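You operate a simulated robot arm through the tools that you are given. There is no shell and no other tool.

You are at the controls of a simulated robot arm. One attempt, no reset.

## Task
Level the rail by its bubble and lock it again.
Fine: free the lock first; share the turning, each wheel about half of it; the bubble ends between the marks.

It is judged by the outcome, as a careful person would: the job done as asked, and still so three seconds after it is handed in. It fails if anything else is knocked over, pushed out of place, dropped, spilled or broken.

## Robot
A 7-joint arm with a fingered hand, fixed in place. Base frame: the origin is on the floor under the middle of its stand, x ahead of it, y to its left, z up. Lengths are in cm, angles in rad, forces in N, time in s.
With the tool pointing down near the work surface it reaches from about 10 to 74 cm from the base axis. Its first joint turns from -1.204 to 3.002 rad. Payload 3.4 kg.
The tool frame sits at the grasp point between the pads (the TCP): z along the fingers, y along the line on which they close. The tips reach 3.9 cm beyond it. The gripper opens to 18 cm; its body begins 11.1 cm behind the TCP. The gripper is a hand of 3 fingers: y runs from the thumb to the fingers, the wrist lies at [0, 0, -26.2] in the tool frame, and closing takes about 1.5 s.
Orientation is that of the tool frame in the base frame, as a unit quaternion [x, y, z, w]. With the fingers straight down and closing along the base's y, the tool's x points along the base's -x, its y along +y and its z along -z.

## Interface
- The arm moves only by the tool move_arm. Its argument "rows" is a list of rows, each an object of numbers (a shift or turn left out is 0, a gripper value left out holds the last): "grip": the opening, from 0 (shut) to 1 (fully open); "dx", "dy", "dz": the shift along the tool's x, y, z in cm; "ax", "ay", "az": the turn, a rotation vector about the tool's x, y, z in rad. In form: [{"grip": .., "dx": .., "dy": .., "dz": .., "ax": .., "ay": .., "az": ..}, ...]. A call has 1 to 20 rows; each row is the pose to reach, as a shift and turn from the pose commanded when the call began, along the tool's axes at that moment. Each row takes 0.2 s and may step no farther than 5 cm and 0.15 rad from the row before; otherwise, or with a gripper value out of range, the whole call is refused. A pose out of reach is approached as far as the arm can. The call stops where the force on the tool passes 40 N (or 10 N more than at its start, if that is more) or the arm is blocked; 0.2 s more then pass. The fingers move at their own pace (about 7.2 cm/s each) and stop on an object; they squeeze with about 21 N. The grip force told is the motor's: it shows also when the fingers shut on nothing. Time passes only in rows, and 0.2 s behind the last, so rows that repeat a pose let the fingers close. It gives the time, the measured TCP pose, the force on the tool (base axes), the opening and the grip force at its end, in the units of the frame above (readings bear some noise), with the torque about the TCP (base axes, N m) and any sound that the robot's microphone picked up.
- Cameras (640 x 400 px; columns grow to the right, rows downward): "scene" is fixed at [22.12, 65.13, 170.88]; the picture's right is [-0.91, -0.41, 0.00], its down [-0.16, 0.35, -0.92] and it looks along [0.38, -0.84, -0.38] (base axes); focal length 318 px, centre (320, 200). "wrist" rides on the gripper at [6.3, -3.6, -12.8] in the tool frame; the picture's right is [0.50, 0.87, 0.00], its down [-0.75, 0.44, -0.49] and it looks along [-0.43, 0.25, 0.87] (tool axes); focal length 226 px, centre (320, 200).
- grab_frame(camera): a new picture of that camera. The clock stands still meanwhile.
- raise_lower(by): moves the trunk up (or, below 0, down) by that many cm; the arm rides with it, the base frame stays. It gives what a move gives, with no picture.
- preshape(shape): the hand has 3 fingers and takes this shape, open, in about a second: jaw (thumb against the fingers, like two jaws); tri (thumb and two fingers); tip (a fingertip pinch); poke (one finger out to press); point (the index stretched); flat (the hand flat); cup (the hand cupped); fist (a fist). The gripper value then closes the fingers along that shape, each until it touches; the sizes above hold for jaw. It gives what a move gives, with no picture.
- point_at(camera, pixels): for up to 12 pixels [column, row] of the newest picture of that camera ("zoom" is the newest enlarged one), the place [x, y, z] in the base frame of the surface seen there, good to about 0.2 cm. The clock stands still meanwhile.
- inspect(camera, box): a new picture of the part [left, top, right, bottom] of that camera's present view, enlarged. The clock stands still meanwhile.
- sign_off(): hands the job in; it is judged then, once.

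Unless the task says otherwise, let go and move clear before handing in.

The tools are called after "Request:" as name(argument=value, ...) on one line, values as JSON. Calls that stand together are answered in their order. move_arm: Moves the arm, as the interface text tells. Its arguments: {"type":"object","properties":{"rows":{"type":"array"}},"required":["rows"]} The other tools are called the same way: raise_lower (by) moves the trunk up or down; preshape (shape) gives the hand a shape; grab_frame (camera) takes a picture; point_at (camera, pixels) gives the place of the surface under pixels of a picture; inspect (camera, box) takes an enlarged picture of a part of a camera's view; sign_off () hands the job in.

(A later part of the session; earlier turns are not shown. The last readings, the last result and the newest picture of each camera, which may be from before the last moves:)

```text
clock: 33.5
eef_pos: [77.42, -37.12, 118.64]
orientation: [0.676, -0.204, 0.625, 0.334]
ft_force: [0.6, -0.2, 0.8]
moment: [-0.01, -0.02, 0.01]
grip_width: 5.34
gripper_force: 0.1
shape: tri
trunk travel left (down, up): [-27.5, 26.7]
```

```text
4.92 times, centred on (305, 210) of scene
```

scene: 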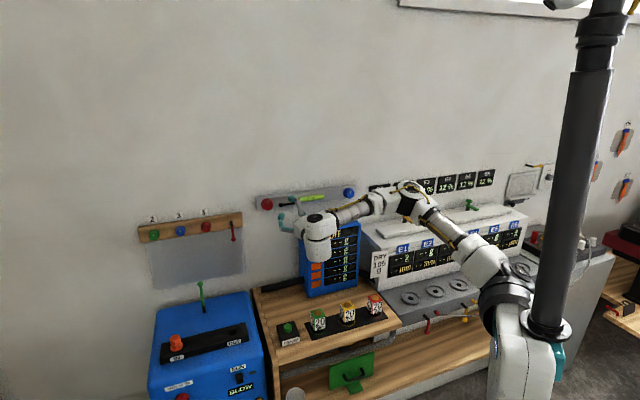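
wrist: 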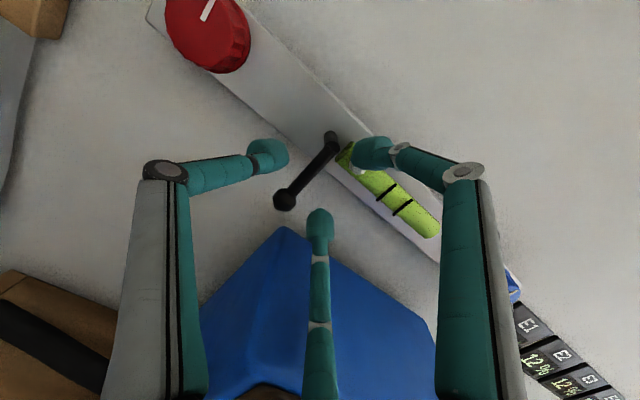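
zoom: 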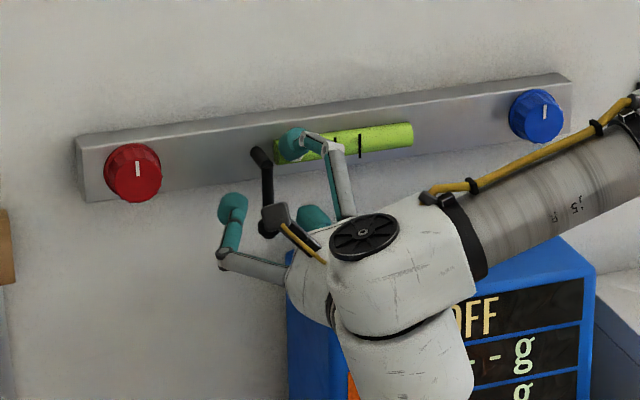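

The lever stays straight down at (262,155)–(268,228) and the fingers are clear, with zero force. I back straight out 8 cm.

Request:
move_arm(rows=[{"dz": -2}, {"dz": -4}, {"dz": -6}, {"dz": -8}, {"dz": -8}])

Request:
grab_frame(camera="wrist")

Request:
inspect(camera="scene", box=[240, 170, 370, 250])

```text
clock: 34.7
eef_pos: [71.69, -31.51, 118.41]
orientation: [0.676, -0.204, 0.624, 0.334]
ft_force: [-0.8, 1.1, 0.3]
moment: [0.02, 0.01, 0.0]
grip_width: 5.36
gripper_force: 0.1
shape: tri
trunk travel left (down, up): [-27.5, 26.7]
```

```text
taken
```

wrist: 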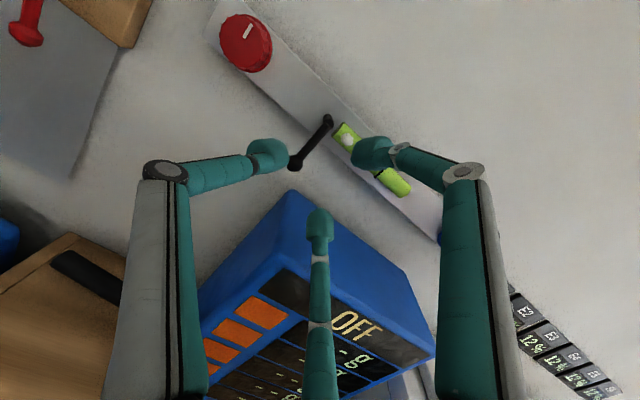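

```text
4.92 times, centred on (305, 210) of scene
```

zoom: 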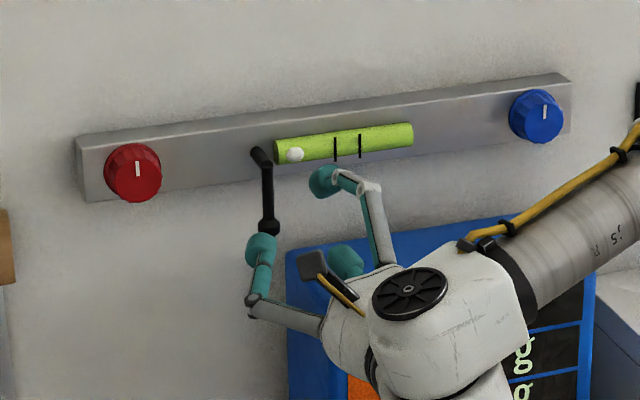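

The lock is free, the lever hangs down and the bubble is still at the left end (295,154). Next I move in front of the red wheel, rolling back to the mid roll so I can turn either way.

Request:
move_arm(rows=[{"dx": 0.5, "dy": -1.1, "az": 0.137}, {"dx": 1.0, "dy": -2.2, "az": 0.274}, {"dx": 1.5, "dy": -3.3, "az": 0.411}, {"dx": 2.1, "dy": -4.5, "az": 0.548}, {"dx": 2.6, "dy": -5.6, "az": 0.685}, {"dx": 3.1, "dy": -6.7, "az": 0.822}, {"dx": 3.6, "dy": -7.8, "az": 0.959}, {"dx": 4.1, "dy": -9.0, "az": 1.096}, {"dx": 4.6, "dy": -10.1, "az": 1.233}, {"dx": 5.1, "dy": -11.2, "az": 1.37}, {"dx": 5.1, "dy": -11.2, "az": 1.37}])

Request:
grab_frame(camera="wrist")

Request:
grab_frame(camera="scene")

```text
clock: 37.1
eef_pos: [76.08, -27.87, 121.94]
orientation: [0.395, -0.586, 0.694, -0.138]
ft_force: [-0.6, -0.6, -0.1]
moment: [0.01, -0.02, -0.03]
grip_width: 5.38
gripper_force: 0.1
shape: tri
out of reach, approached as far as the arm can: row 5, 6, 7, 8, 9, 10, 11
trunk travel left (down, up): [-27.5, 26.7]
```

```text
taken
```

wrist: 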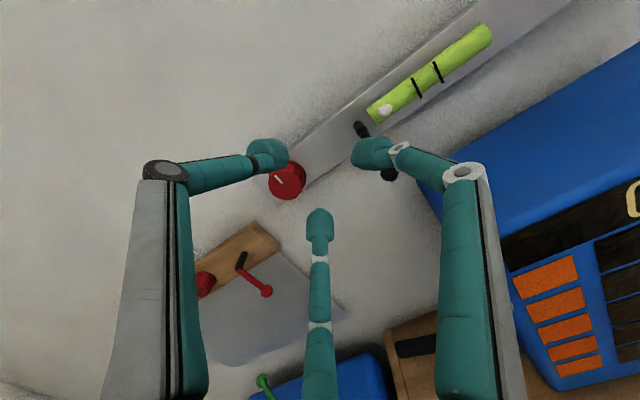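

```text
taken
```

scene: 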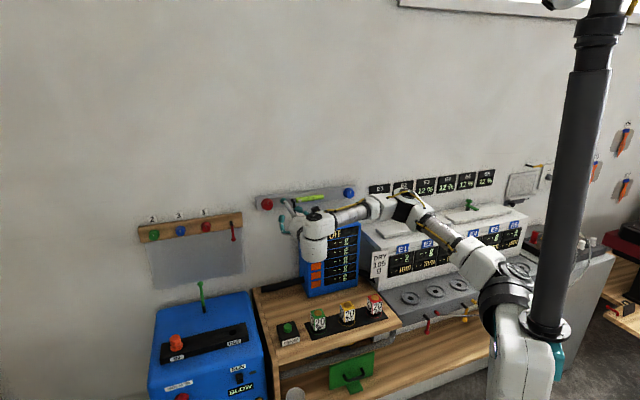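

The arm stopped at u≈34, again because it is too folded this far from the wall. I move closer to the wall while shifting toward the red wheel, with the tips still about 3 cm short of it.

Request:
move_arm(rows=[{"dz": 2}, {"dz": 4}, {"dz": 5, "dx": -1.5, "dy": -0.45}, {"dz": 5, "dx": -3, "dy": -0.9}, {"dz": 5, "dx": -4.5, "dy": -1.35}, {"dz": 5, "dx": -6.1, "dy": -1.8}, {"dz": 5, "dx": -6.1, "dy": -1.8}])

Request:
grab_frame(camera="wrist")

```text
clock: 38.7
eef_pos: [80.38, -31.36, 121.69]
orientation: [0.396, -0.584, 0.695, -0.137]
ft_force: [-0.1, -0.1, -0.5]
moment: [0.02, 0.0, 0.01]
grip_width: 5.39
gripper_force: 0.0
shape: tri
out of reach, approached as far as the arm can: row 3, 4, 5, 6, 7
trunk travel left (down, up): [-27.5, 26.7]
```

```text
taken
```

wrist: 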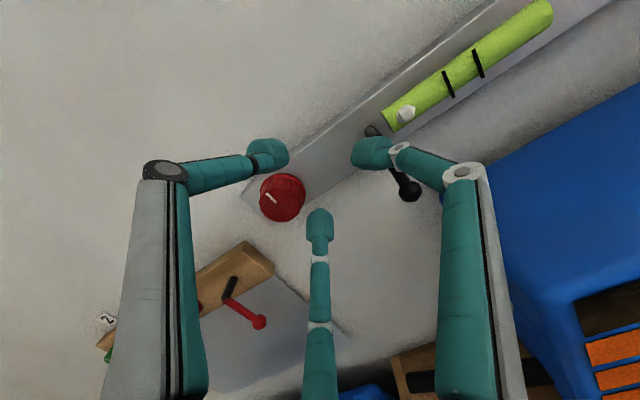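

The hand still stops at u≈34.7 even nearer the wall. I will measure the arm's links to understand which joint limits it.

Request:
grab_frame(camera="scene")

Request:
inspect(camera="scene", box=[260, 150, 580, 350])

```text
taken
```

scene: 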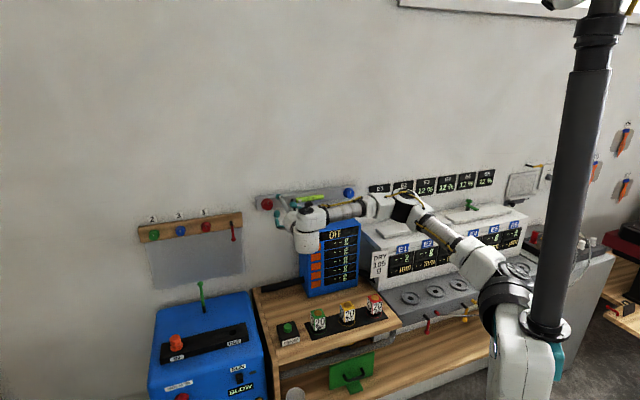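

```text
2.00 times, centred on (420, 250) of scene
```

zoom: 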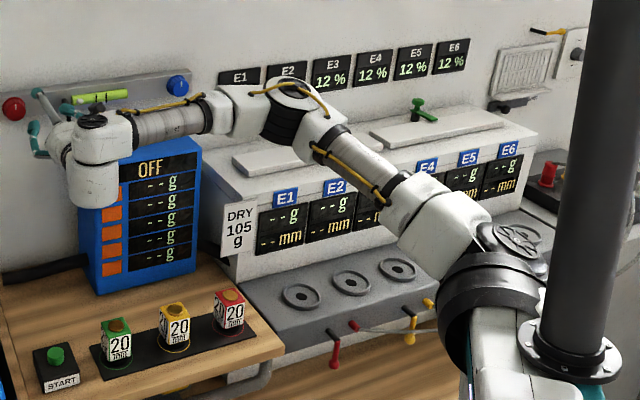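

Request:
point_at(camera="scene", pixels=[[306, 216], [306, 240], [330, 212], [350, 207], [375, 206], [405, 200], [412, 208], [430, 225], [455, 245], [480, 258], [505, 285], [515, 345]])

```text
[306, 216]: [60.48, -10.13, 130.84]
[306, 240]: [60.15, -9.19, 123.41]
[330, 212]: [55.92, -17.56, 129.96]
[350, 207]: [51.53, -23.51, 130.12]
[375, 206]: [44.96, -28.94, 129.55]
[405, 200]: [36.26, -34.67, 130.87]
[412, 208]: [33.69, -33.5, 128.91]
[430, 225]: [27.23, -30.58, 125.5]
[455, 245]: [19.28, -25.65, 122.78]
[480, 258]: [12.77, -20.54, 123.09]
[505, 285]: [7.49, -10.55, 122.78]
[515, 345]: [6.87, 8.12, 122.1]
```

The geometry leaves reach to spare, so some joint is at its stop with the upper arm level. I will back off slightly, raise the hand above the rail and see whether it goes farther left from there.

Request:
move_arm(rows=[{"dz": -2}, {"dz": -3, "dx": 1.16, "dy": -2.77}, {"dz": -3, "dx": 2.7, "dy": -6.45}, {"dz": -3, "dx": 4.26, "dy": -10.1}, {"dz": -3, "dx": 5.8, "dy": -13.8}, {"dz": -3, "dx": 5.8, "dy": -13.8}])

Request:
move_arm(rows=[{"dx": -1.84, "dy": -0.77}, {"dx": -3.7, "dy": -1.55}, {"dx": -5.5, "dy": -2.3}, {"dx": -5.5, "dy": -2.3}])

```text
clock: 40.1
eef_pos: [77.72, -30.15, 136.57]
orientation: [0.396, -0.585, 0.695, -0.137]
ft_force: [-0.5, -0.5, 0.9]
moment: [-0.02, 0.01, 0.01]
grip_width: 5.36
gripper_force: 0.0
shape: tri
out of reach, approached as far as the arm can: row 2, 3, 4, 5, 6
trunk travel left (down, up): [-27.5, 26.7]
```

```text
clock: 41.1
eef_pos: [77.98, -30.21, 135.88]
orientation: [0.395, -0.585, 0.695, -0.137]
ft_force: [-0.3, 0.2, -0.1]
moment: [0.01, 0.0, -0.02]
grip_width: 5.34
gripper_force: 0.0
shape: tri
out of reach, approached as far as the arm can: row 1, 2, 3, 4
trunk travel left (down, up): [-27.5, 26.7]
```

The limit is the same at z≈136, so it depends on how far left the wrist goes with the tool square to the wall. As a diagnosis I yaw the tool a little to the left and see whether leftward travel frees up.

Request:
move_arm(rows=[{"ax": 0.05, "ay": -0.12}, {"ax": 0.1, "ay": -0.24}, {"ax": 0.1, "ay": -0.24}])

Request:
move_arm(rows=[{"dx": -1.84, "dy": -0.77}, {"dx": -3.7, "dy": -1.55}, {"dx": -3.7, "dy": -1.55}])

Request:
grab_frame(camera="scene")

```text
clock: 41.9
eef_pos: [78.27, -30.12, 135.97]
orientation: [0.468, -0.529, 0.671, -0.224]
ft_force: [-0.6, 0.6, -1.2]
moment: [-0.04, 0.01, -0.01]
grip_width: 5.37
gripper_force: 0.0
shape: tri
trunk travel left (down, up): [-27.5, 26.7]
```

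```text
clock: 42.7
eef_pos: [79.94, -26.83, 135.98]
orientation: [0.468, -0.53, 0.67, -0.226]
ft_force: [-0.5, -0.3, -0.5]
moment: [0.0, -0.02, 0.03]
grip_width: 5.36
gripper_force: 0.0
shape: tri
trunk travel left (down, up): [-27.5, 26.7]
```

```text
taken
```

scene: 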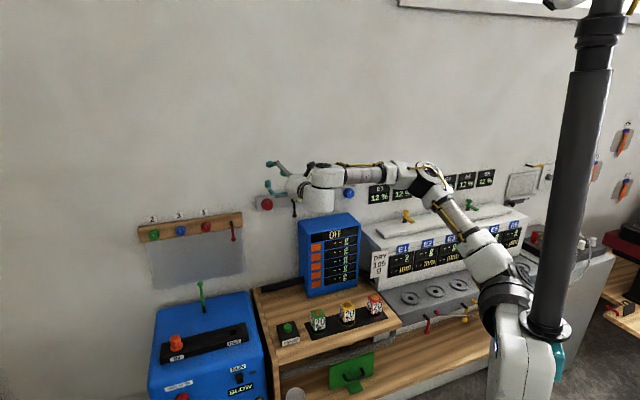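

Yawing frees the leftward motion, so the wrist bend is what limits it; the limit relaxes as the arm extends. I move over to the red wheel with this yaw, ending about 2 cm short of its face, and will then square up.

Request:
move_arm(rows=[{"dx": -1.83, "dy": 3.22, "dz": 1.0}, {"dx": -3.65, "dy": 6.44, "dz": 2.0}, {"dx": -5.48, "dy": 9.66, "dz": 3.0}, {"dx": -7.3, "dy": 12.88, "dz": 4.0}, {"dx": -7.3, "dy": 12.88, "dz": 4.0}])

Request:
grab_frame(camera="wrist")

Request:
inspect(camera="scene", box=[240, 170, 370, 250])

```text
clock: 43.9
eef_pos: [84.6, -27.47, 121.14]
orientation: [0.467, -0.53, 0.671, -0.226]
ft_force: [0.4, 0.2, -0.9]
moment: [-0.01, 0.04, -0.02]
grip_width: 5.4
gripper_force: 0.1
shape: tri
trunk travel left (down, up): [-27.5, 26.7]
```

```text
taken
```

wrist: 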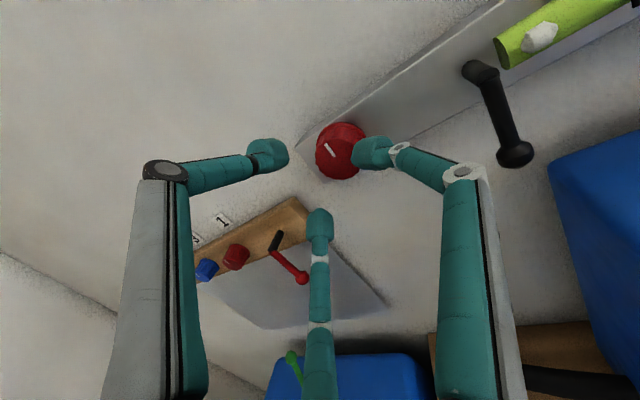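

```text
4.92 times, centred on (305, 210) of scene
```

zoom: 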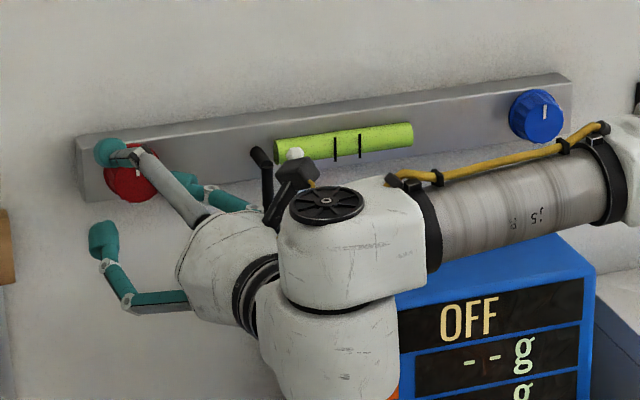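

I am in front of the red wheel (335,150 in the wrist view), still clear of it. Now I yaw back to square with the wall.

Request:
move_arm(rows=[{"ax": -0.034, "ay": 0.08}, {"ax": -0.068, "ay": 0.16}, {"ax": -0.101, "ay": 0.24}, {"ax": -0.101, "ay": 0.24}])

Request:
grab_frame(camera="wrist")

```text
clock: 44.9
eef_pos: [80.63, -31.55, 121.77]
orientation: [0.395, -0.586, 0.694, -0.137]
ft_force: [0.0, -0.5, 0.3]
moment: [0.0, -0.05, 0.02]
grip_width: 5.38
gripper_force: 0.1
shape: tri
out of reach, approached as far as the arm can: row 1, 2, 3, 4
trunk travel left (down, up): [-27.5, 26.7]
```

```text
taken
```

wrist: 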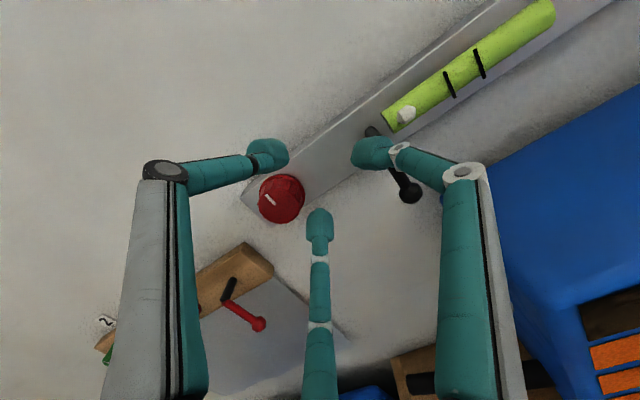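

The position slid back to u≈34.7 while squaring up, which shows the wrist point itself cannot pass a line near (62, -13). I test whether a yawed tool lets the wrist go beyond that line, to learn which joint is stopping it.

Request:
move_arm(rows=[{"ax": 0.05, "ay": -0.12}, {"ax": 0.1, "ay": -0.24}, {"ax": 0.1, "ay": -0.24}])

Request:
move_arm(rows=[{"dx": -3.64, "dy": -1.53, "dz": 0.72}, {"dx": -7.27, "dy": -3.06, "dz": 1.44}, {"dx": -10.91, "dy": -4.59, "dz": 2.16}, {"dx": -10.91, "dy": -4.59, "dz": 2.16}])

Request:
grab_frame(camera="scene")

```text
clock: 45.7
eef_pos: [80.56, -31.4, 121.65]
orientation: [0.468, -0.531, 0.67, -0.223]
ft_force: [-0.7, -0.5, 0.6]
moment: [0.0, 0.02, 0.0]
grip_width: 5.4
gripper_force: 0.1
shape: tri
trunk travel left (down, up): [-27.5, 26.7]
```

```text
clock: 46.7
eef_pos: [85.02, -26.23, 122.09]
orientation: [0.469, -0.53, 0.67, -0.226]
ft_force: [-0.1, -0.9, -0.8]
moment: [0.01, -0.01, 0.0]
grip_width: 5.38
gripper_force: 0.1
shape: tri
out of reach, approached as far as the arm can: row 2, 3, 4
trunk travel left (down, up): [-27.5, 26.7]
```

```text
taken
```

scene: 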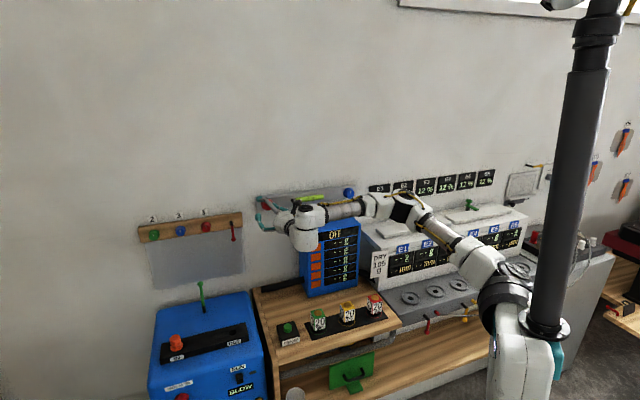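

The wrist stops at the same point, about (62, -13), whatever the yaw, so a shoulder-side joint is the limit at this height. I back away from the wall and raise the trunk 20 cm, so the arm can reach down to the rail from above in a different posture.

Request:
move_arm(rows=[{"dz": -2.5}, {"dz": -5}, {"dz": -7.5}, {"dz": -7.5}])

Request:
raise_lower(by=20)

Request:
grab_frame(camera="scene")

```text
clock: 47.7
eef_pos: [78.43, -22.36, 121.81]
orientation: [0.468, -0.53, 0.671, -0.225]
ft_force: [-1.0, 0.2, 0.6]
moment: [0.04, -0.01, -0.02]
grip_width: 5.37
gripper_force: 0.1
shape: tri
trunk travel left (down, up): [-27.5, 26.7]
```

```text
clock: 49.8
eef_pos: [76.63, -22.34, 145.58]
orientation: [0.454, -0.523, 0.681, -0.238]
ft_force: [0.3, 0.6, -0.6]
moment: [0.01, 0.01, -0.02]
grip_width: 5.36
gripper_force: 0.1
shape: tri
trunk travel left (down, up): [-47.5, 6.7]
```

```text
taken
```

scene: 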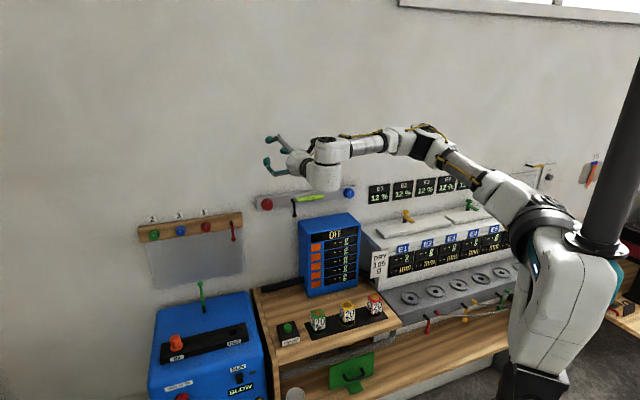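

The arm now works from above with the shoulder near z≈141. I test whether it can move left from here.

Request:
move_arm(rows=[{"dx": -2.5, "dy": -1.0, "dz": 0.75}, {"dx": -5.1, "dy": -2.0, "dz": 1.5}, {"dx": -7.6, "dy": -3.0, "dz": 2.25}, {"dx": -7.6, "dy": -3.0, "dz": 2.25}])

```text
clock: 50.8
eef_pos: [77.75, -22.91, 146.52]
orientation: [0.454, -0.523, 0.681, -0.238]
ft_force: [0.2, 0.2, -0.7]
moment: [0.02, 0.0, -0.04]
grip_width: 5.36
gripper_force: 0.2
shape: tri
out of reach, approached as far as the arm can: row 1, 2, 3, 4
trunk travel left (down, up): [-47.5, 6.7]
```

It is still stopped at the same wrist azimuth, about -10°, so the posture needs resetting. I swing the tool back to pointing down about the wrist, above free space, and then move left from there.

Request:
move_arm(rows=[{"dx": -1.38, "dy": 3.46, "dz": -0.27, "ax": -0.1325, "ay": -0.0528}, {"dx": -2.72, "dy": 6.85, "dz": -1.06, "ax": -0.265, "ay": -0.1057}, {"dx": -4.02, "dy": 10.1, "dz": -2.37, "ax": -0.3976, "ay": -0.1585}, {"dx": -5.23, "dy": 13.14, "dz": -4.16, "ax": -0.5301, "ay": -0.2113}, {"dx": -6.33, "dy": 15.92, "dz": -6.4, "ax": -0.6626, "ay": -0.2642}, {"dx": -7.31, "dy": 18.37, "dz": -9.04, "ax": -0.7951, "ay": -0.317}, {"dx": -8.14, "dy": 20.45, "dz": -12.04, "ax": -0.9276, "ay": -0.3699}, {"dx": -8.8, "dy": 22.11, "dz": -15.32, "ax": -1.0601, "ay": -0.4227}, {"dx": -9.28, "dy": 23.33, "dz": -18.82, "ax": -1.1927, "ay": -0.4755}, {"dx": -9.57, "dy": 24.06, "dz": -22.47, "ax": -1.3252, "ay": -0.5284}, {"dx": -9.67, "dy": 24.31, "dz": -26.2, "ax": -1.458, "ay": -0.581}])

Request:
grab_frame(camera="scene")

```text
clock: 53.2
eef_pos: [55.68, -10.47, 119.82]
orientation: [-0.656, 0.755, -0.019, 0.009]
ft_force: [0.7, 0.5, -1.0]
moment: [0.02, 0.04, -0.01]
grip_width: 5.38
gripper_force: 0.0
shape: tri
out of reach, approached as far as the arm can: row 5, 6, 7, 8, 9, 10, 11
trunk travel left (down, up): [-47.5, 6.7]
```

```text
taken
```

scene: 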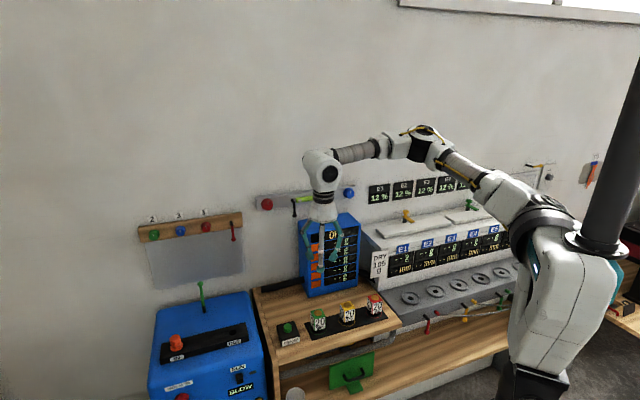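

The tool is pointing down at (55.7, -10.5, 119.8). I test moving left toward +y in this posture.

Request:
move_arm(rows=[{"dx": -3.3, "dy": 0.47}, {"dx": -6.6, "dy": 0.93}, {"dx": -9.9, "dy": 1.4}, {"dx": -9.9, "dy": 1.4}])

Request:
grab_frame(camera="scene")

```text
clock: 54.2
eef_pos: [51.46, -7.81, 120.41]
orientation: [-0.655, 0.755, -0.019, 0.009]
ft_force: [-0.6, -0.2, 0.6]
moment: [-0.02, 0.01, 0.0]
grip_width: 5.38
gripper_force: 0.2
shape: tri
out of reach, approached as far as the arm can: row 1, 2, 3, 4
trunk travel left (down, up): [-47.5, 6.7]
```

```text
taken
```

scene: 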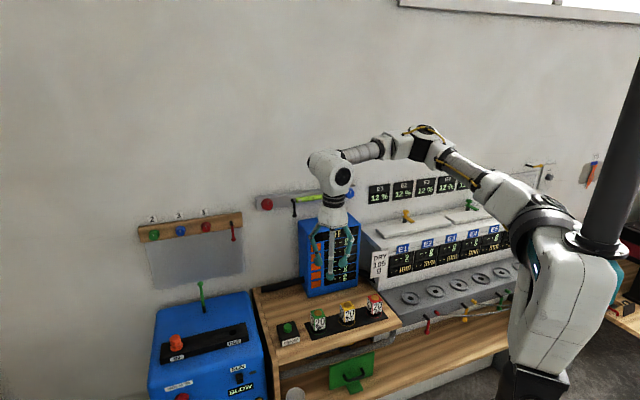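

Leftward motion is blocked along the same radial line even with the tool down, so the shoulder itself is at a stop. I will look closely at the shoulder to understand the arm's build.

Request:
inspect(camera="scene", box=[400, 110, 640, 400])

Request:
point_at(camera="scene", pixels=[[425, 135], [440, 155], [455, 165], [480, 180], [510, 195], [525, 215], [550, 215], [565, 230], [600, 245], [560, 270], [530, 350], [535, 385]])

```text
1.38 times, centred on (520, 255) of scene
```

zoom: 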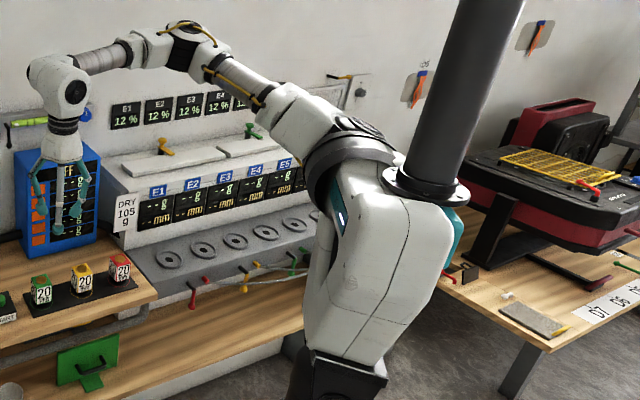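

```text
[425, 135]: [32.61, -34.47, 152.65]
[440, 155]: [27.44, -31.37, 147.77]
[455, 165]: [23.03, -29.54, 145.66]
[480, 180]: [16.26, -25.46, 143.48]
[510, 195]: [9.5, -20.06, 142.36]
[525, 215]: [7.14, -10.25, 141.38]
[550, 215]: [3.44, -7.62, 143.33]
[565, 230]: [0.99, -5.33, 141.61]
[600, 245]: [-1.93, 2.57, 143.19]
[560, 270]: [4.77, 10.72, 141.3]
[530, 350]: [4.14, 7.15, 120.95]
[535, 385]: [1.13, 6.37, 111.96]
```

The arm is a right-hand arm on a torso and its shoulder seems to be at a stop. I probe whether it can pass to the left closer in to the body.

Request:
move_arm(rows=[{"dy": 4, "dz": -3}, {"dy": 8, "dz": -6}, {"dy": 12, "dz": -9}, {"dy": 16, "dz": -12}, {"dy": 16, "dz": -12}])

Request:
move_arm(rows=[{"dx": -3.3, "dy": 0.47}, {"dx": -6.6, "dy": 0.93}, {"dx": -9.9, "dy": 1.4}, {"dx": -13.2, "dy": 1.9}, {"dx": -13.2, "dy": 1.9}])

Request:
grab_frame(camera="scene")

```text
clock: 55.4
eef_pos: [35.86, -5.31, 131.33]
orientation: [-0.655, 0.755, -0.019, 0.007]
ft_force: [0.0, -0.3, 0.3]
moment: [0.02, 0.03, 0.02]
grip_width: 5.38
gripper_force: 0.0
shape: tri
trunk travel left (down, up): [-47.5, 6.7]
```

```text
clock: 56.6
eef_pos: [35.44, -3.71, 131.44]
orientation: [-0.655, 0.756, -0.019, 0.009]
ft_force: [0.7, -0.6, 0.2]
moment: [0.02, -0.04, 0.02]
grip_width: 5.39
gripper_force: 0.1
shape: tri
out of reach, approached as far as the arm can: row 1, 2, 3, 4, 5
trunk travel left (down, up): [-47.5, 6.7]
```

```text
taken
```

scene: 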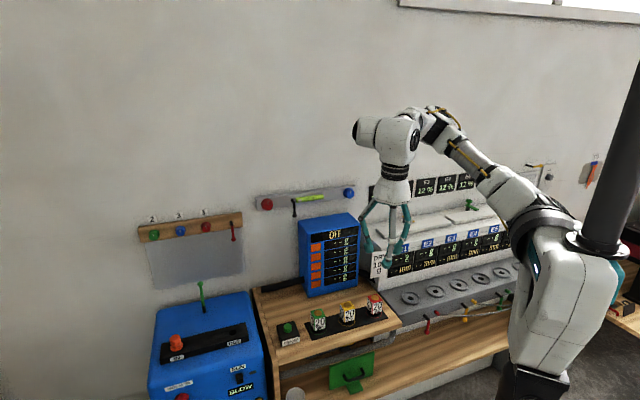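

The arm cannot bring its wrist left of this line, so the red wheel will need a slightly yawed grip of about 0.3 rad, a pose I did reach before. The blue wheel is well within reach, so I do it first: I return toward the right and set up the roll for it.

Request:
move_arm(rows=[{"dx": 4, "dy": -1.1, "az": 0.13}, {"dx": 8, "dy": -2.2, "az": 0.26}, {"dx": 12, "dy": -3.3, "az": 0.39}, {"dx": 16, "dy": -4.4, "az": 0.52}, {"dx": 19.7, "dy": -5.4, "az": 0.646}, {"dx": 19.7, "dy": -5.4, "az": 0.646}])

Request:
move_arm(rows=[{"dy": -3.73, "dz": -0.27, "ax": 0.1428}, {"dy": -7.38, "dz": -1.06, "ax": 0.2856}, {"dy": -10.88, "dz": -2.37, "ax": 0.4284}, {"dy": -14.16, "dz": -4.16, "ax": 0.5712}, {"dy": -17.16, "dz": -6.4, "ax": 0.714}, {"dy": -19.8, "dz": -9.04, "ax": 0.8568}, {"dy": -22.04, "dz": -12.04, "ax": 0.9996}, {"dy": -23.83, "dz": -15.32, "ax": 1.1424}, {"dy": -25.14, "dz": -18.82, "ax": 1.2852}, {"dy": -25.93, "dz": -22.47, "ax": 1.428}, {"dy": -26.2, "dz": -26.2, "ax": 1.571}])

Request:
grab_frame(camera="scene")

```text
clock: 58.0
eef_pos: [38.05, -23.7, 131.79]
orientation: [-0.382, 0.924, -0.014, 0.013]
ft_force: [-1.1, 0.3, 0.2]
moment: [-0.02, 0.02, 0.03]
grip_width: 5.38
gripper_force: 0.0
shape: tri
trunk travel left (down, up): [-47.5, 6.7]
```

```text
clock: 60.4
eef_pos: [55.43, -41.82, 159.59]
orientation: [0.26, -0.642, 0.665, -0.28]
ft_force: [0.2, 0.1, 0.3]
moment: [-0.03, 0.0, 0.04]
grip_width: 5.37
gripper_force: 0.2
shape: tri
trunk travel left (down, up): [-47.5, 6.7]
```

```text
taken
```

scene: 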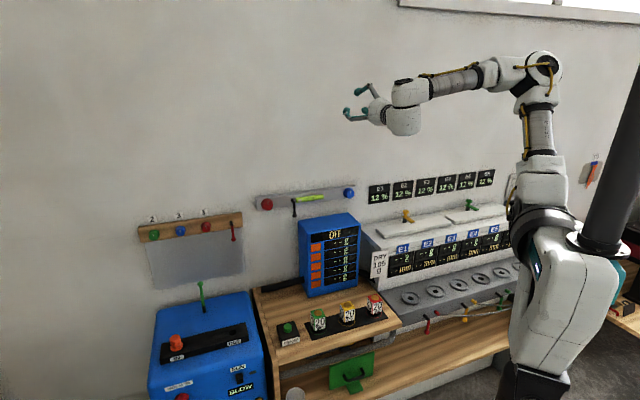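

The blue wheel side is free. I lower the trunk 20 cm again and bring the hand in front of the blue wheel.

Request:
raise_lower(by=-20)

Request:
move_arm(rows=[{"dx": 0.9, "dy": 3.7, "dz": 0.5, "ax": -0.02}, {"dx": 1.9, "dy": 7.4, "dz": 1.0, "ax": -0.041, "az": -0.013}, {"dx": 2.8, "dy": 11.1, "dz": 1.5, "ax": -0.041, "az": -0.013}, {"dx": 3.8, "dy": 14.8, "dz": 2.0, "ax": -0.041, "az": -0.013}, {"dx": 4.7, "dy": 18, "dz": 2.5, "ax": -0.041, "az": -0.013}, {"dx": 4.7, "dy": 18, "dz": 4.5, "ax": -0.041, "az": -0.013}, {"dx": 4.7, "dy": 18, "dz": 4.5, "ax": -0.041, "az": -0.013}])

Request:
grab_frame(camera="wrist")

Request:
grab_frame(camera="scene")

```text
clock: 62.6
eef_pos: [55.33, -41.82, 139.57]
orientation: [0.26, -0.642, 0.665, -0.28]
ft_force: [0.0, -1.3, 0.1]
moment: [0.01, 0.04, 0.02]
grip_width: 5.38
gripper_force: 0.1
shape: tri
trunk travel left (down, up): [-27.5, 26.7]
```

```text
clock: 64.2
eef_pos: [55.71, -48.58, 121.68]
orientation: [-0.27, 0.654, -0.653, 0.27]
ft_force: [0.1, -0.5, -0.5]
moment: [-0.01, 0.0, 0.0]
grip_width: 5.39
gripper_force: 0.0
shape: tri
trunk travel left (down, up): [-27.5, 26.7]
```

```text
taken
```

wrist: 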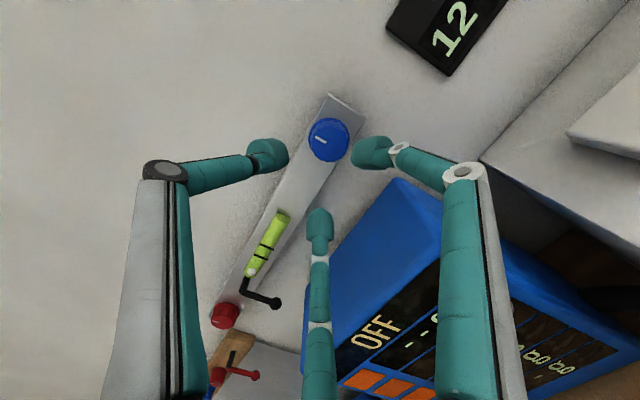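

```text
taken
```

scene: 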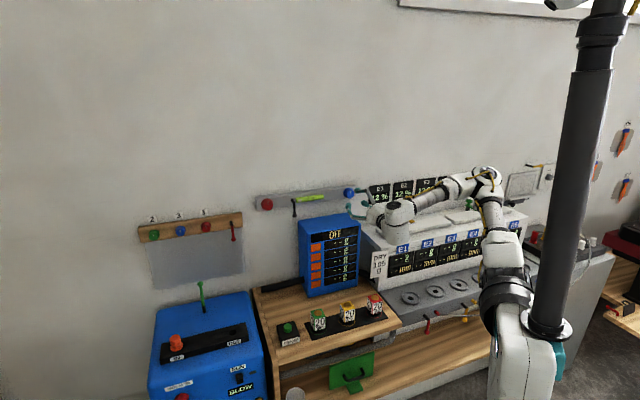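

I'm in front of the blue wheel (329,140 in the wrist view). I measure its centre and rim closely.

Request:
inspect(camera="wrist", box=[270, 90, 390, 190])

Request:
point_at(camera="zoom", pixels=[[315, 270], [250, 270], [370, 270], [315, 215], [315, 320], [280, 230], [350, 310], [260, 330], [400, 220], [420, 280], [330, 160]])

```text
4.00 times, centred on (330, 140) of wrist
```

zoom: 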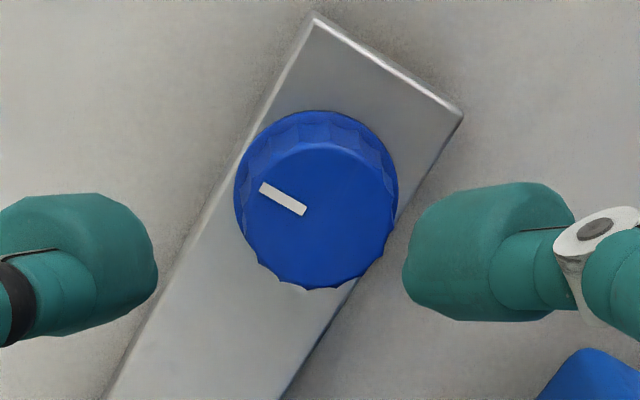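

```text
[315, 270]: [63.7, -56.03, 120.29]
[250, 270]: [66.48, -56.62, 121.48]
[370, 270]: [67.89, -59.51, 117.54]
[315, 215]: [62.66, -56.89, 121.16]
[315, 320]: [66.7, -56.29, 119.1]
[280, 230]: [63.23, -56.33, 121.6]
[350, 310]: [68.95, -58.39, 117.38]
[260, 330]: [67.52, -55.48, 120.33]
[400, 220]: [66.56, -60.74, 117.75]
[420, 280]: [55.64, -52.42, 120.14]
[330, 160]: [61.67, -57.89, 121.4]
```

The blue wheel's centre is at u≈4.1, z≈121.15, face depth 84.5, radius about 2.2, with its mark at 12 o'clock. I centre on it, open to about 8 cm and advance around it.

Request:
move_arm(rows=[{"grip": 0.45, "dx": 0.9, "dy": 0.45}, {"grip": 0.45, "dx": 0.9, "dy": 0.45, "dz": 2}, {"grip": 0.45, "dx": 0.9, "dy": 0.45, "dz": 4}, {"dx": 0.9, "dy": 0.45, "dz": 5.5}, {"dx": 0.9, "dy": 0.45, "dz": 5.5}])

Request:
grab_frame(camera="wrist")

Request:
inspect(camera="scene", box=[270, 165, 400, 245])

```text
clock: 65.4
eef_pos: [59.21, -53.19, 121.32]
orientation: [0.271, -0.653, 0.653, -0.27]
ft_force: [0.4, 0.3, -0.4]
moment: [0.03, -0.02, 0.01]
grip_width: 8.06
gripper_force: 0.0
shape: tri
trunk travel left (down, up): [-27.5, 26.7]
```

```text
taken
```

wrist: 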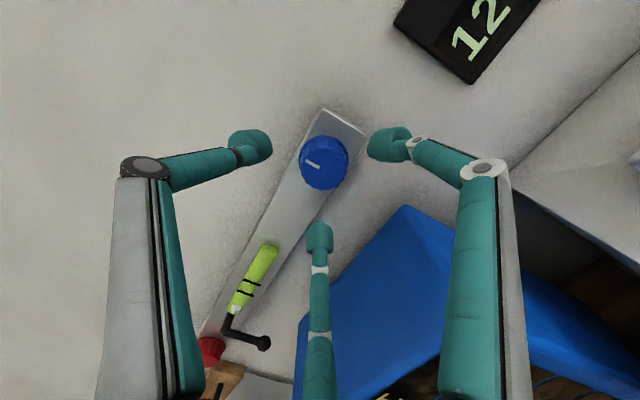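

```text
4.92 times, centred on (335, 205) of scene
```

zoom: 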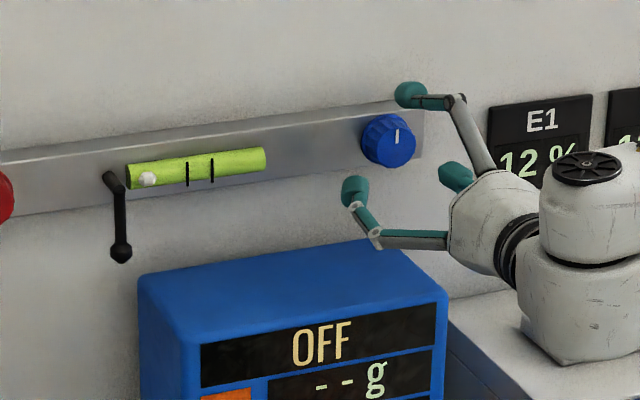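

The hand is centred on the wheel and the scene view keeps the bubble (148,180) and marks (187,172 and 212,169) visible. I advance the last 3.3 cm and close on the wheel.

Request:
move_arm(rows=[{"dz": 1.1}, {"dz": 2.2}, {"dz": 3.3}, {"dz": 3.3}])

Request:
move_arm(rows=[{"grip": 0.35}, {"grip": 0.25}, {"grip": 0.15}, {"grip": 0.1}, {"grip": 0.1}])

Request:
grab_frame(camera="wrist")

Request:
inspect(camera="scene", box=[270, 165, 400, 245])

```text
clock: 66.4
eef_pos: [61.55, -55.47, 121.03]
orientation: [-0.27, 0.654, -0.653, 0.271]
ft_force: [0.0, -0.1, -0.4]
moment: [0.01, -0.02, 0.03]
grip_width: 8.02
gripper_force: 0.0
shape: tri
trunk travel left (down, up): [-27.5, 26.7]
```

```text
clock: 67.6
eef_pos: [61.55, -55.5, 121.11]
orientation: [-0.27, 0.654, -0.653, 0.27]
ft_force: [1.1, -0.7, -0.4]
moment: [-0.01, -0.02, 0.03]
grip_width: 3.42
gripper_force: 20.9
shape: tri
trunk travel left (down, up): [-27.5, 26.7]
```

```text
taken
```

wrist: 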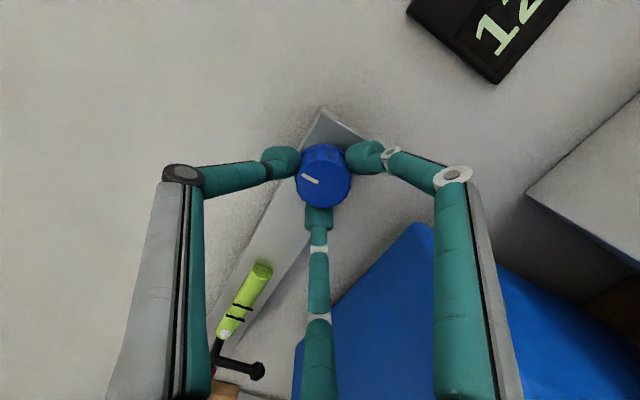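

```text
4.92 times, centred on (335, 205) of scene
```

zoom: 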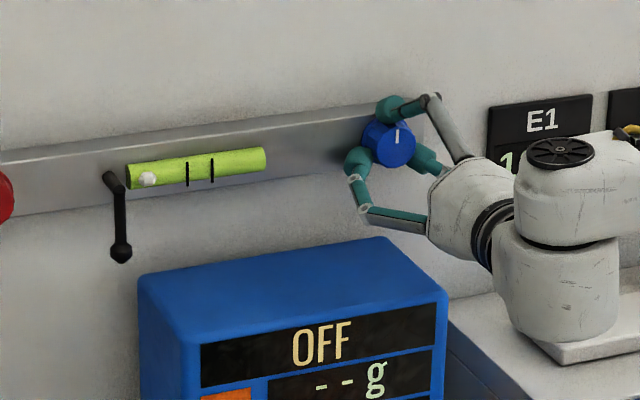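

The wheel is gripped evenly by all three fingers with no net force. I make a test turn of +0.45 rad clockwise and watch the bubble.

Request:
move_arm(rows=[{"az": 0.11}, {"az": 0.22}, {"az": 0.33}, {"az": 0.45}, {"az": 0.45}])

Request:
inspect(camera="scene", box=[270, 165, 400, 245])

Request:
inspect(camera="wrist", box=[200, 90, 440, 390])

```text
clock: 68.8
eef_pos: [61.7, -55.53, 121.16]
orientation: [-0.116, 0.697, -0.577, 0.41]
ft_force: [1.6, -2.3, 2.8]
moment: [-0.03, -0.08, -0.01]
grip_width: 3.42
gripper_force: 21.3
shape: tri
trunk travel left (down, up): [-27.5, 26.7]
```

```text
4.92 times, centred on (335, 205) of scene
```

zoom: 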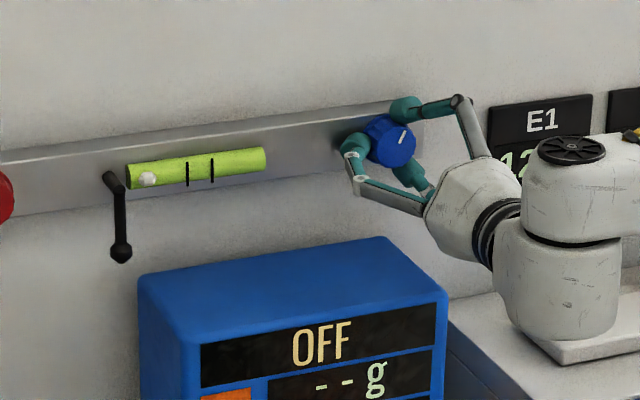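

```text
1.33 times, centred on (320, 240) of wrist
```

zoom: 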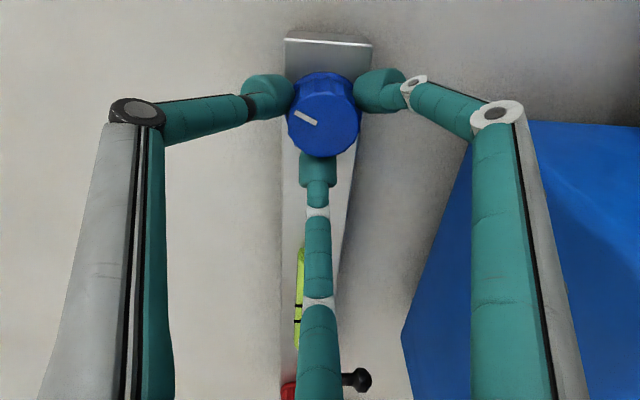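

The wheel turned with the hand (the mark now leans right), but the bubble hardly changed. I zoom in on the vial for a finer reading.

Request:
inspect(camera="scene", box=[288, 188, 332, 212])

Request:
point_at(camera="zoom", pixels=[[100, 200], [320, 200]])

```text
14.55 times, centred on (310, 200) of scene
```

zoom: 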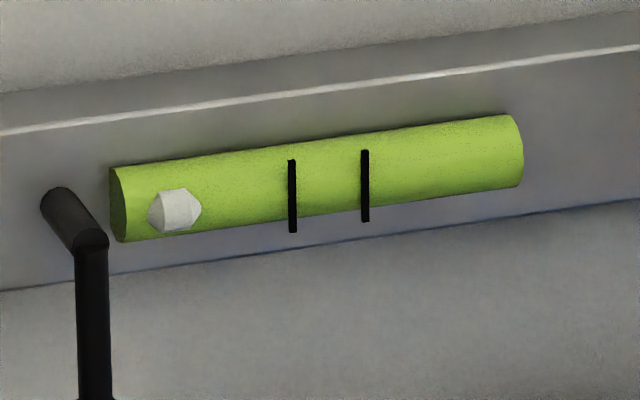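

```text
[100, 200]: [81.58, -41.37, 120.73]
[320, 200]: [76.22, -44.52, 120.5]
```

The bubble reads at x≈175 in this zoom, with the marks at 292 and 365. I now turn the wheel the other way, to 0.6 rad counter-clockwise of its start, and compare.

Request:
move_arm(rows=[{"az": -0.13}, {"az": -0.26}, {"az": -0.39}, {"az": -0.52}, {"az": -0.65}, {"az": -0.78}, {"az": -0.91}, {"az": -1.05}, {"az": -1.05}])

Request:
inspect(camera="scene", box=[288, 188, 332, 212])

Request:
inspect(camera="scene", box=[270, 165, 400, 245])

```text
clock: 70.8
eef_pos: [61.47, -55.58, 121.11]
orientation: [0.451, -0.545, 0.704, -0.064]
ft_force: [-0.7, 3.8, -3.9]
moment: [0.11, 0.1, 0.07]
grip_width: 3.41
gripper_force: 20.9
shape: tri
trunk travel left (down, up): [-27.5, 26.7]
```

```text
14.55 times, centred on (310, 200) of scene
```

zoom: 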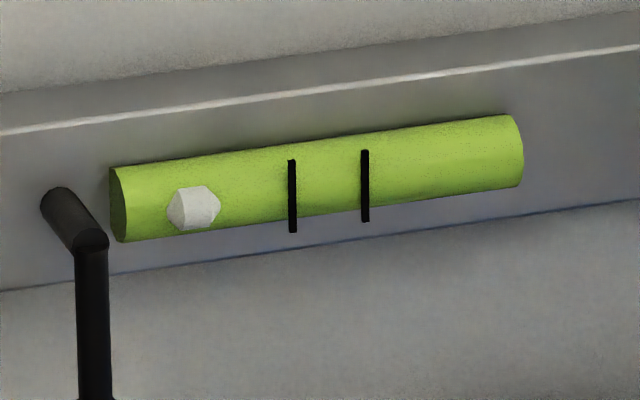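

```text
4.92 times, centred on (335, 205) of scene
```

zoom: 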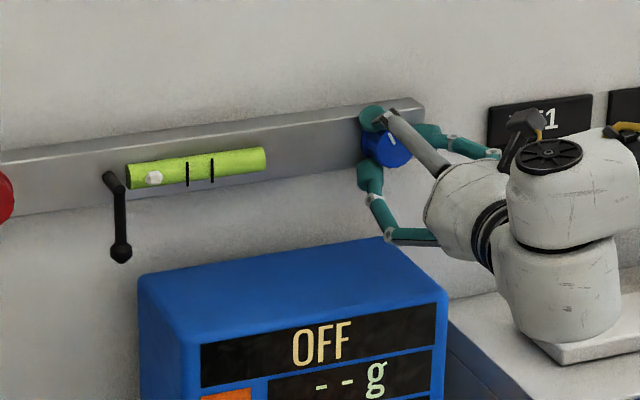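

Turning counter-clockwise moved the bubble right from x≈175 to 194, so that is the right direction for blue. I check how the wheel's mark actually moved.

Request:
inspect(camera="scene", box=[328, 178, 372, 206])

Request:
inspect(camera="wrist", box=[260, 110, 380, 240])

```text
14.29 times, centred on (350, 192) of scene
```

zoom: 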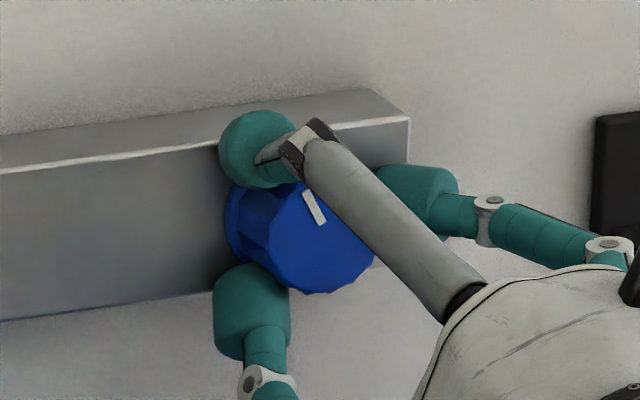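

```text
3.08 times, centred on (320, 175) of wrist
```

zoom: 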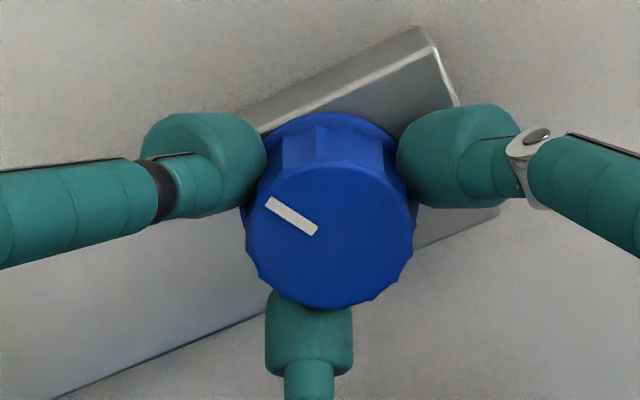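

The mark moves with the fingers, so there is no slip. I continue counter-clockwise by 0.75 rad and read the bubble again.

Request:
move_arm(rows=[{"az": -0.125}, {"az": -0.25}, {"az": -0.375}, {"az": -0.5}, {"az": -0.625}, {"az": -0.75}, {"az": -0.75}])

Request:
inspect(camera="scene", box=[288, 188, 332, 212])

Request:
inspect(camera="scene", box=[270, 165, 400, 245])

```text
clock: 72.4
eef_pos: [61.59, -55.41, 121.06]
orientation: [0.62, -0.341, 0.679, 0.197]
ft_force: [-2.9, 3.9, -4.9]
moment: [0.19, 0.14, 0.09]
grip_width: 3.41
gripper_force: 20.6
shape: tri
trunk travel left (down, up): [-27.5, 26.7]
```

```text
14.55 times, centred on (310, 200) of scene
```

zoom: 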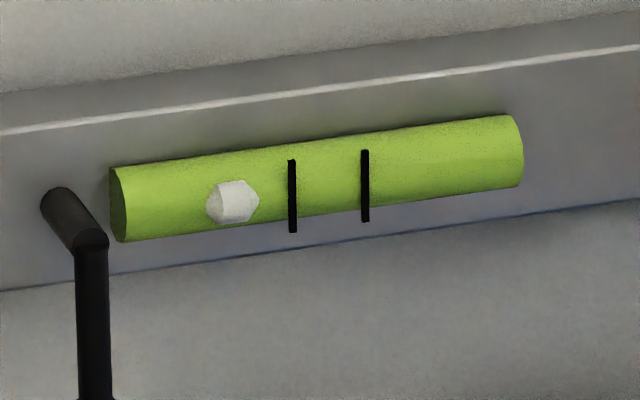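

```text
4.92 times, centred on (335, 205) of scene
```

zoom: 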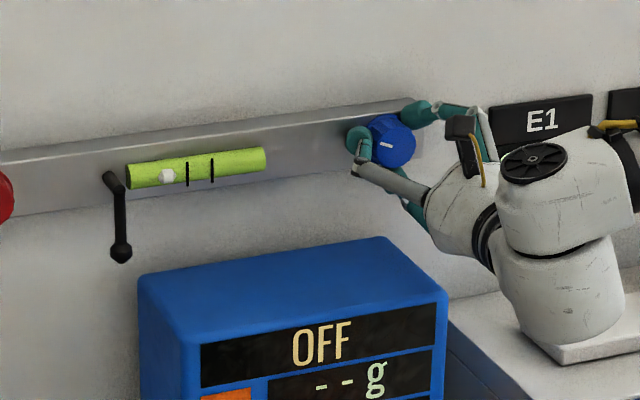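

The bubble moved 38 px for 0.75 rad (194 to 232), about 51 px/rad, so it started pinned at the vial's end. The centre is at x≈328, making the total about 3.2 rad; blue has had 1.35 rad, so I give it another 0.26 rad to make its half.

Request:
move_arm(rows=[{"az": -0.09}, {"az": -0.18}, {"az": -0.26}, {"az": -0.26}, {"az": -0.26}])

Request:
inspect(camera="scene", box=[288, 188, 332, 212])

```text
clock: 73.6
eef_pos: [61.67, -55.59, 121.15]
orientation: [0.659, -0.258, 0.647, 0.284]
ft_force: [-1.6, 4.1, -5.4]
moment: [0.18, 0.17, 0.09]
grip_width: 3.38
gripper_force: 20.6
shape: tri
trunk travel left (down, up): [-27.5, 26.7]
```

```text
14.55 times, centred on (310, 200) of scene
```

zoom: 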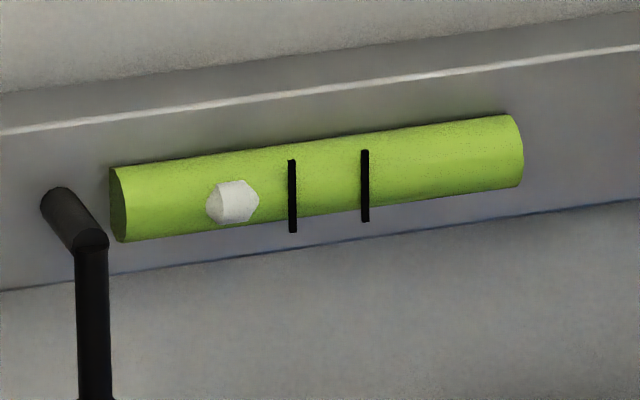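

The bubble did not move on this last bit, so either its display steps, it lags, or the wheel slipped. I check the wheel's mark against the fingers.

Request:
inspect(camera="wrist", box=[260, 110, 380, 240])

Request:
inspect(camera="scene", box=[328, 178, 372, 206])

```text
3.08 times, centred on (320, 175) of wrist
```

zoom: 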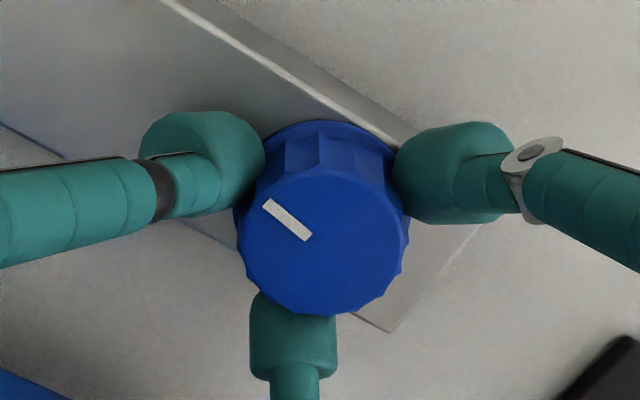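

```text
14.29 times, centred on (350, 192) of scene
```

zoom: 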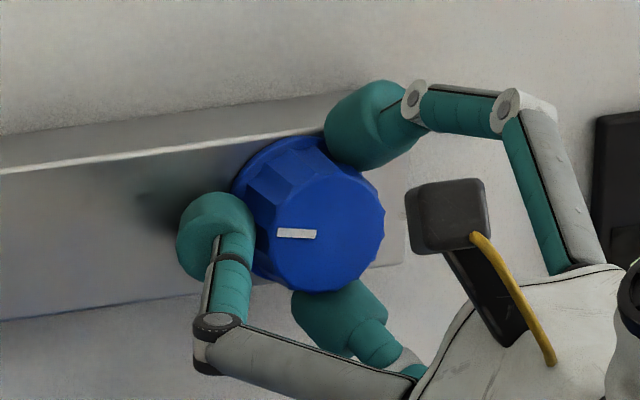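

The mark is now at 9 o'clock, so the wheel has truly turned about 1.5 rad. The bubble readings 175, 194, 232, 232 suggest it moves in steps of about 19 px, so I turn 0.2 rad more to find the next step and get the rate.

Request:
move_arm(rows=[{"az": -0.1}, {"az": -0.1}])

Request:
inspect(camera="scene", box=[288, 188, 332, 212])

Request:
move_arm(rows=[{"az": -0.1}, {"az": -0.1}])

Request:
inspect(camera="scene", box=[288, 188, 332, 212])

```text
clock: 74.2
eef_pos: [61.57, -55.57, 121.12]
orientation: [0.671, -0.225, 0.632, 0.316]
ft_force: [-3.2, 2.2, -5.9]
moment: [0.17, 0.19, 0.03]
grip_width: 3.35
gripper_force: 21.0
shape: tri
trunk travel left (down, up): [-27.5, 26.7]
```

```text
14.55 times, centred on (310, 200) of scene
```

zoom: 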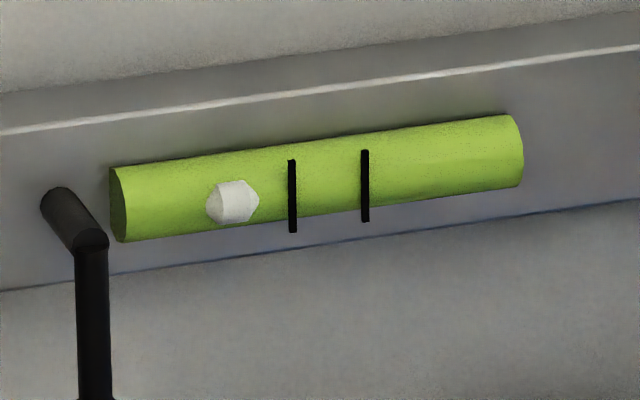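

```text
clock: 74.8
eef_pos: [61.53, -55.53, 121.13]
orientation: [0.681, -0.192, 0.616, 0.346]
ft_force: [-0.6, 1.4, -5.3]
moment: [0.15, 0.15, 0.04]
grip_width: 3.36
gripper_force: 21.5
shape: tri
trunk travel left (down, up): [-27.5, 26.7]
```

```text
14.55 times, centred on (310, 200) of scene
```

zoom: 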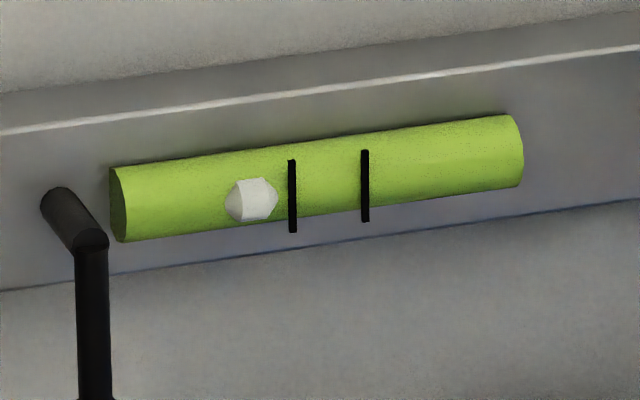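

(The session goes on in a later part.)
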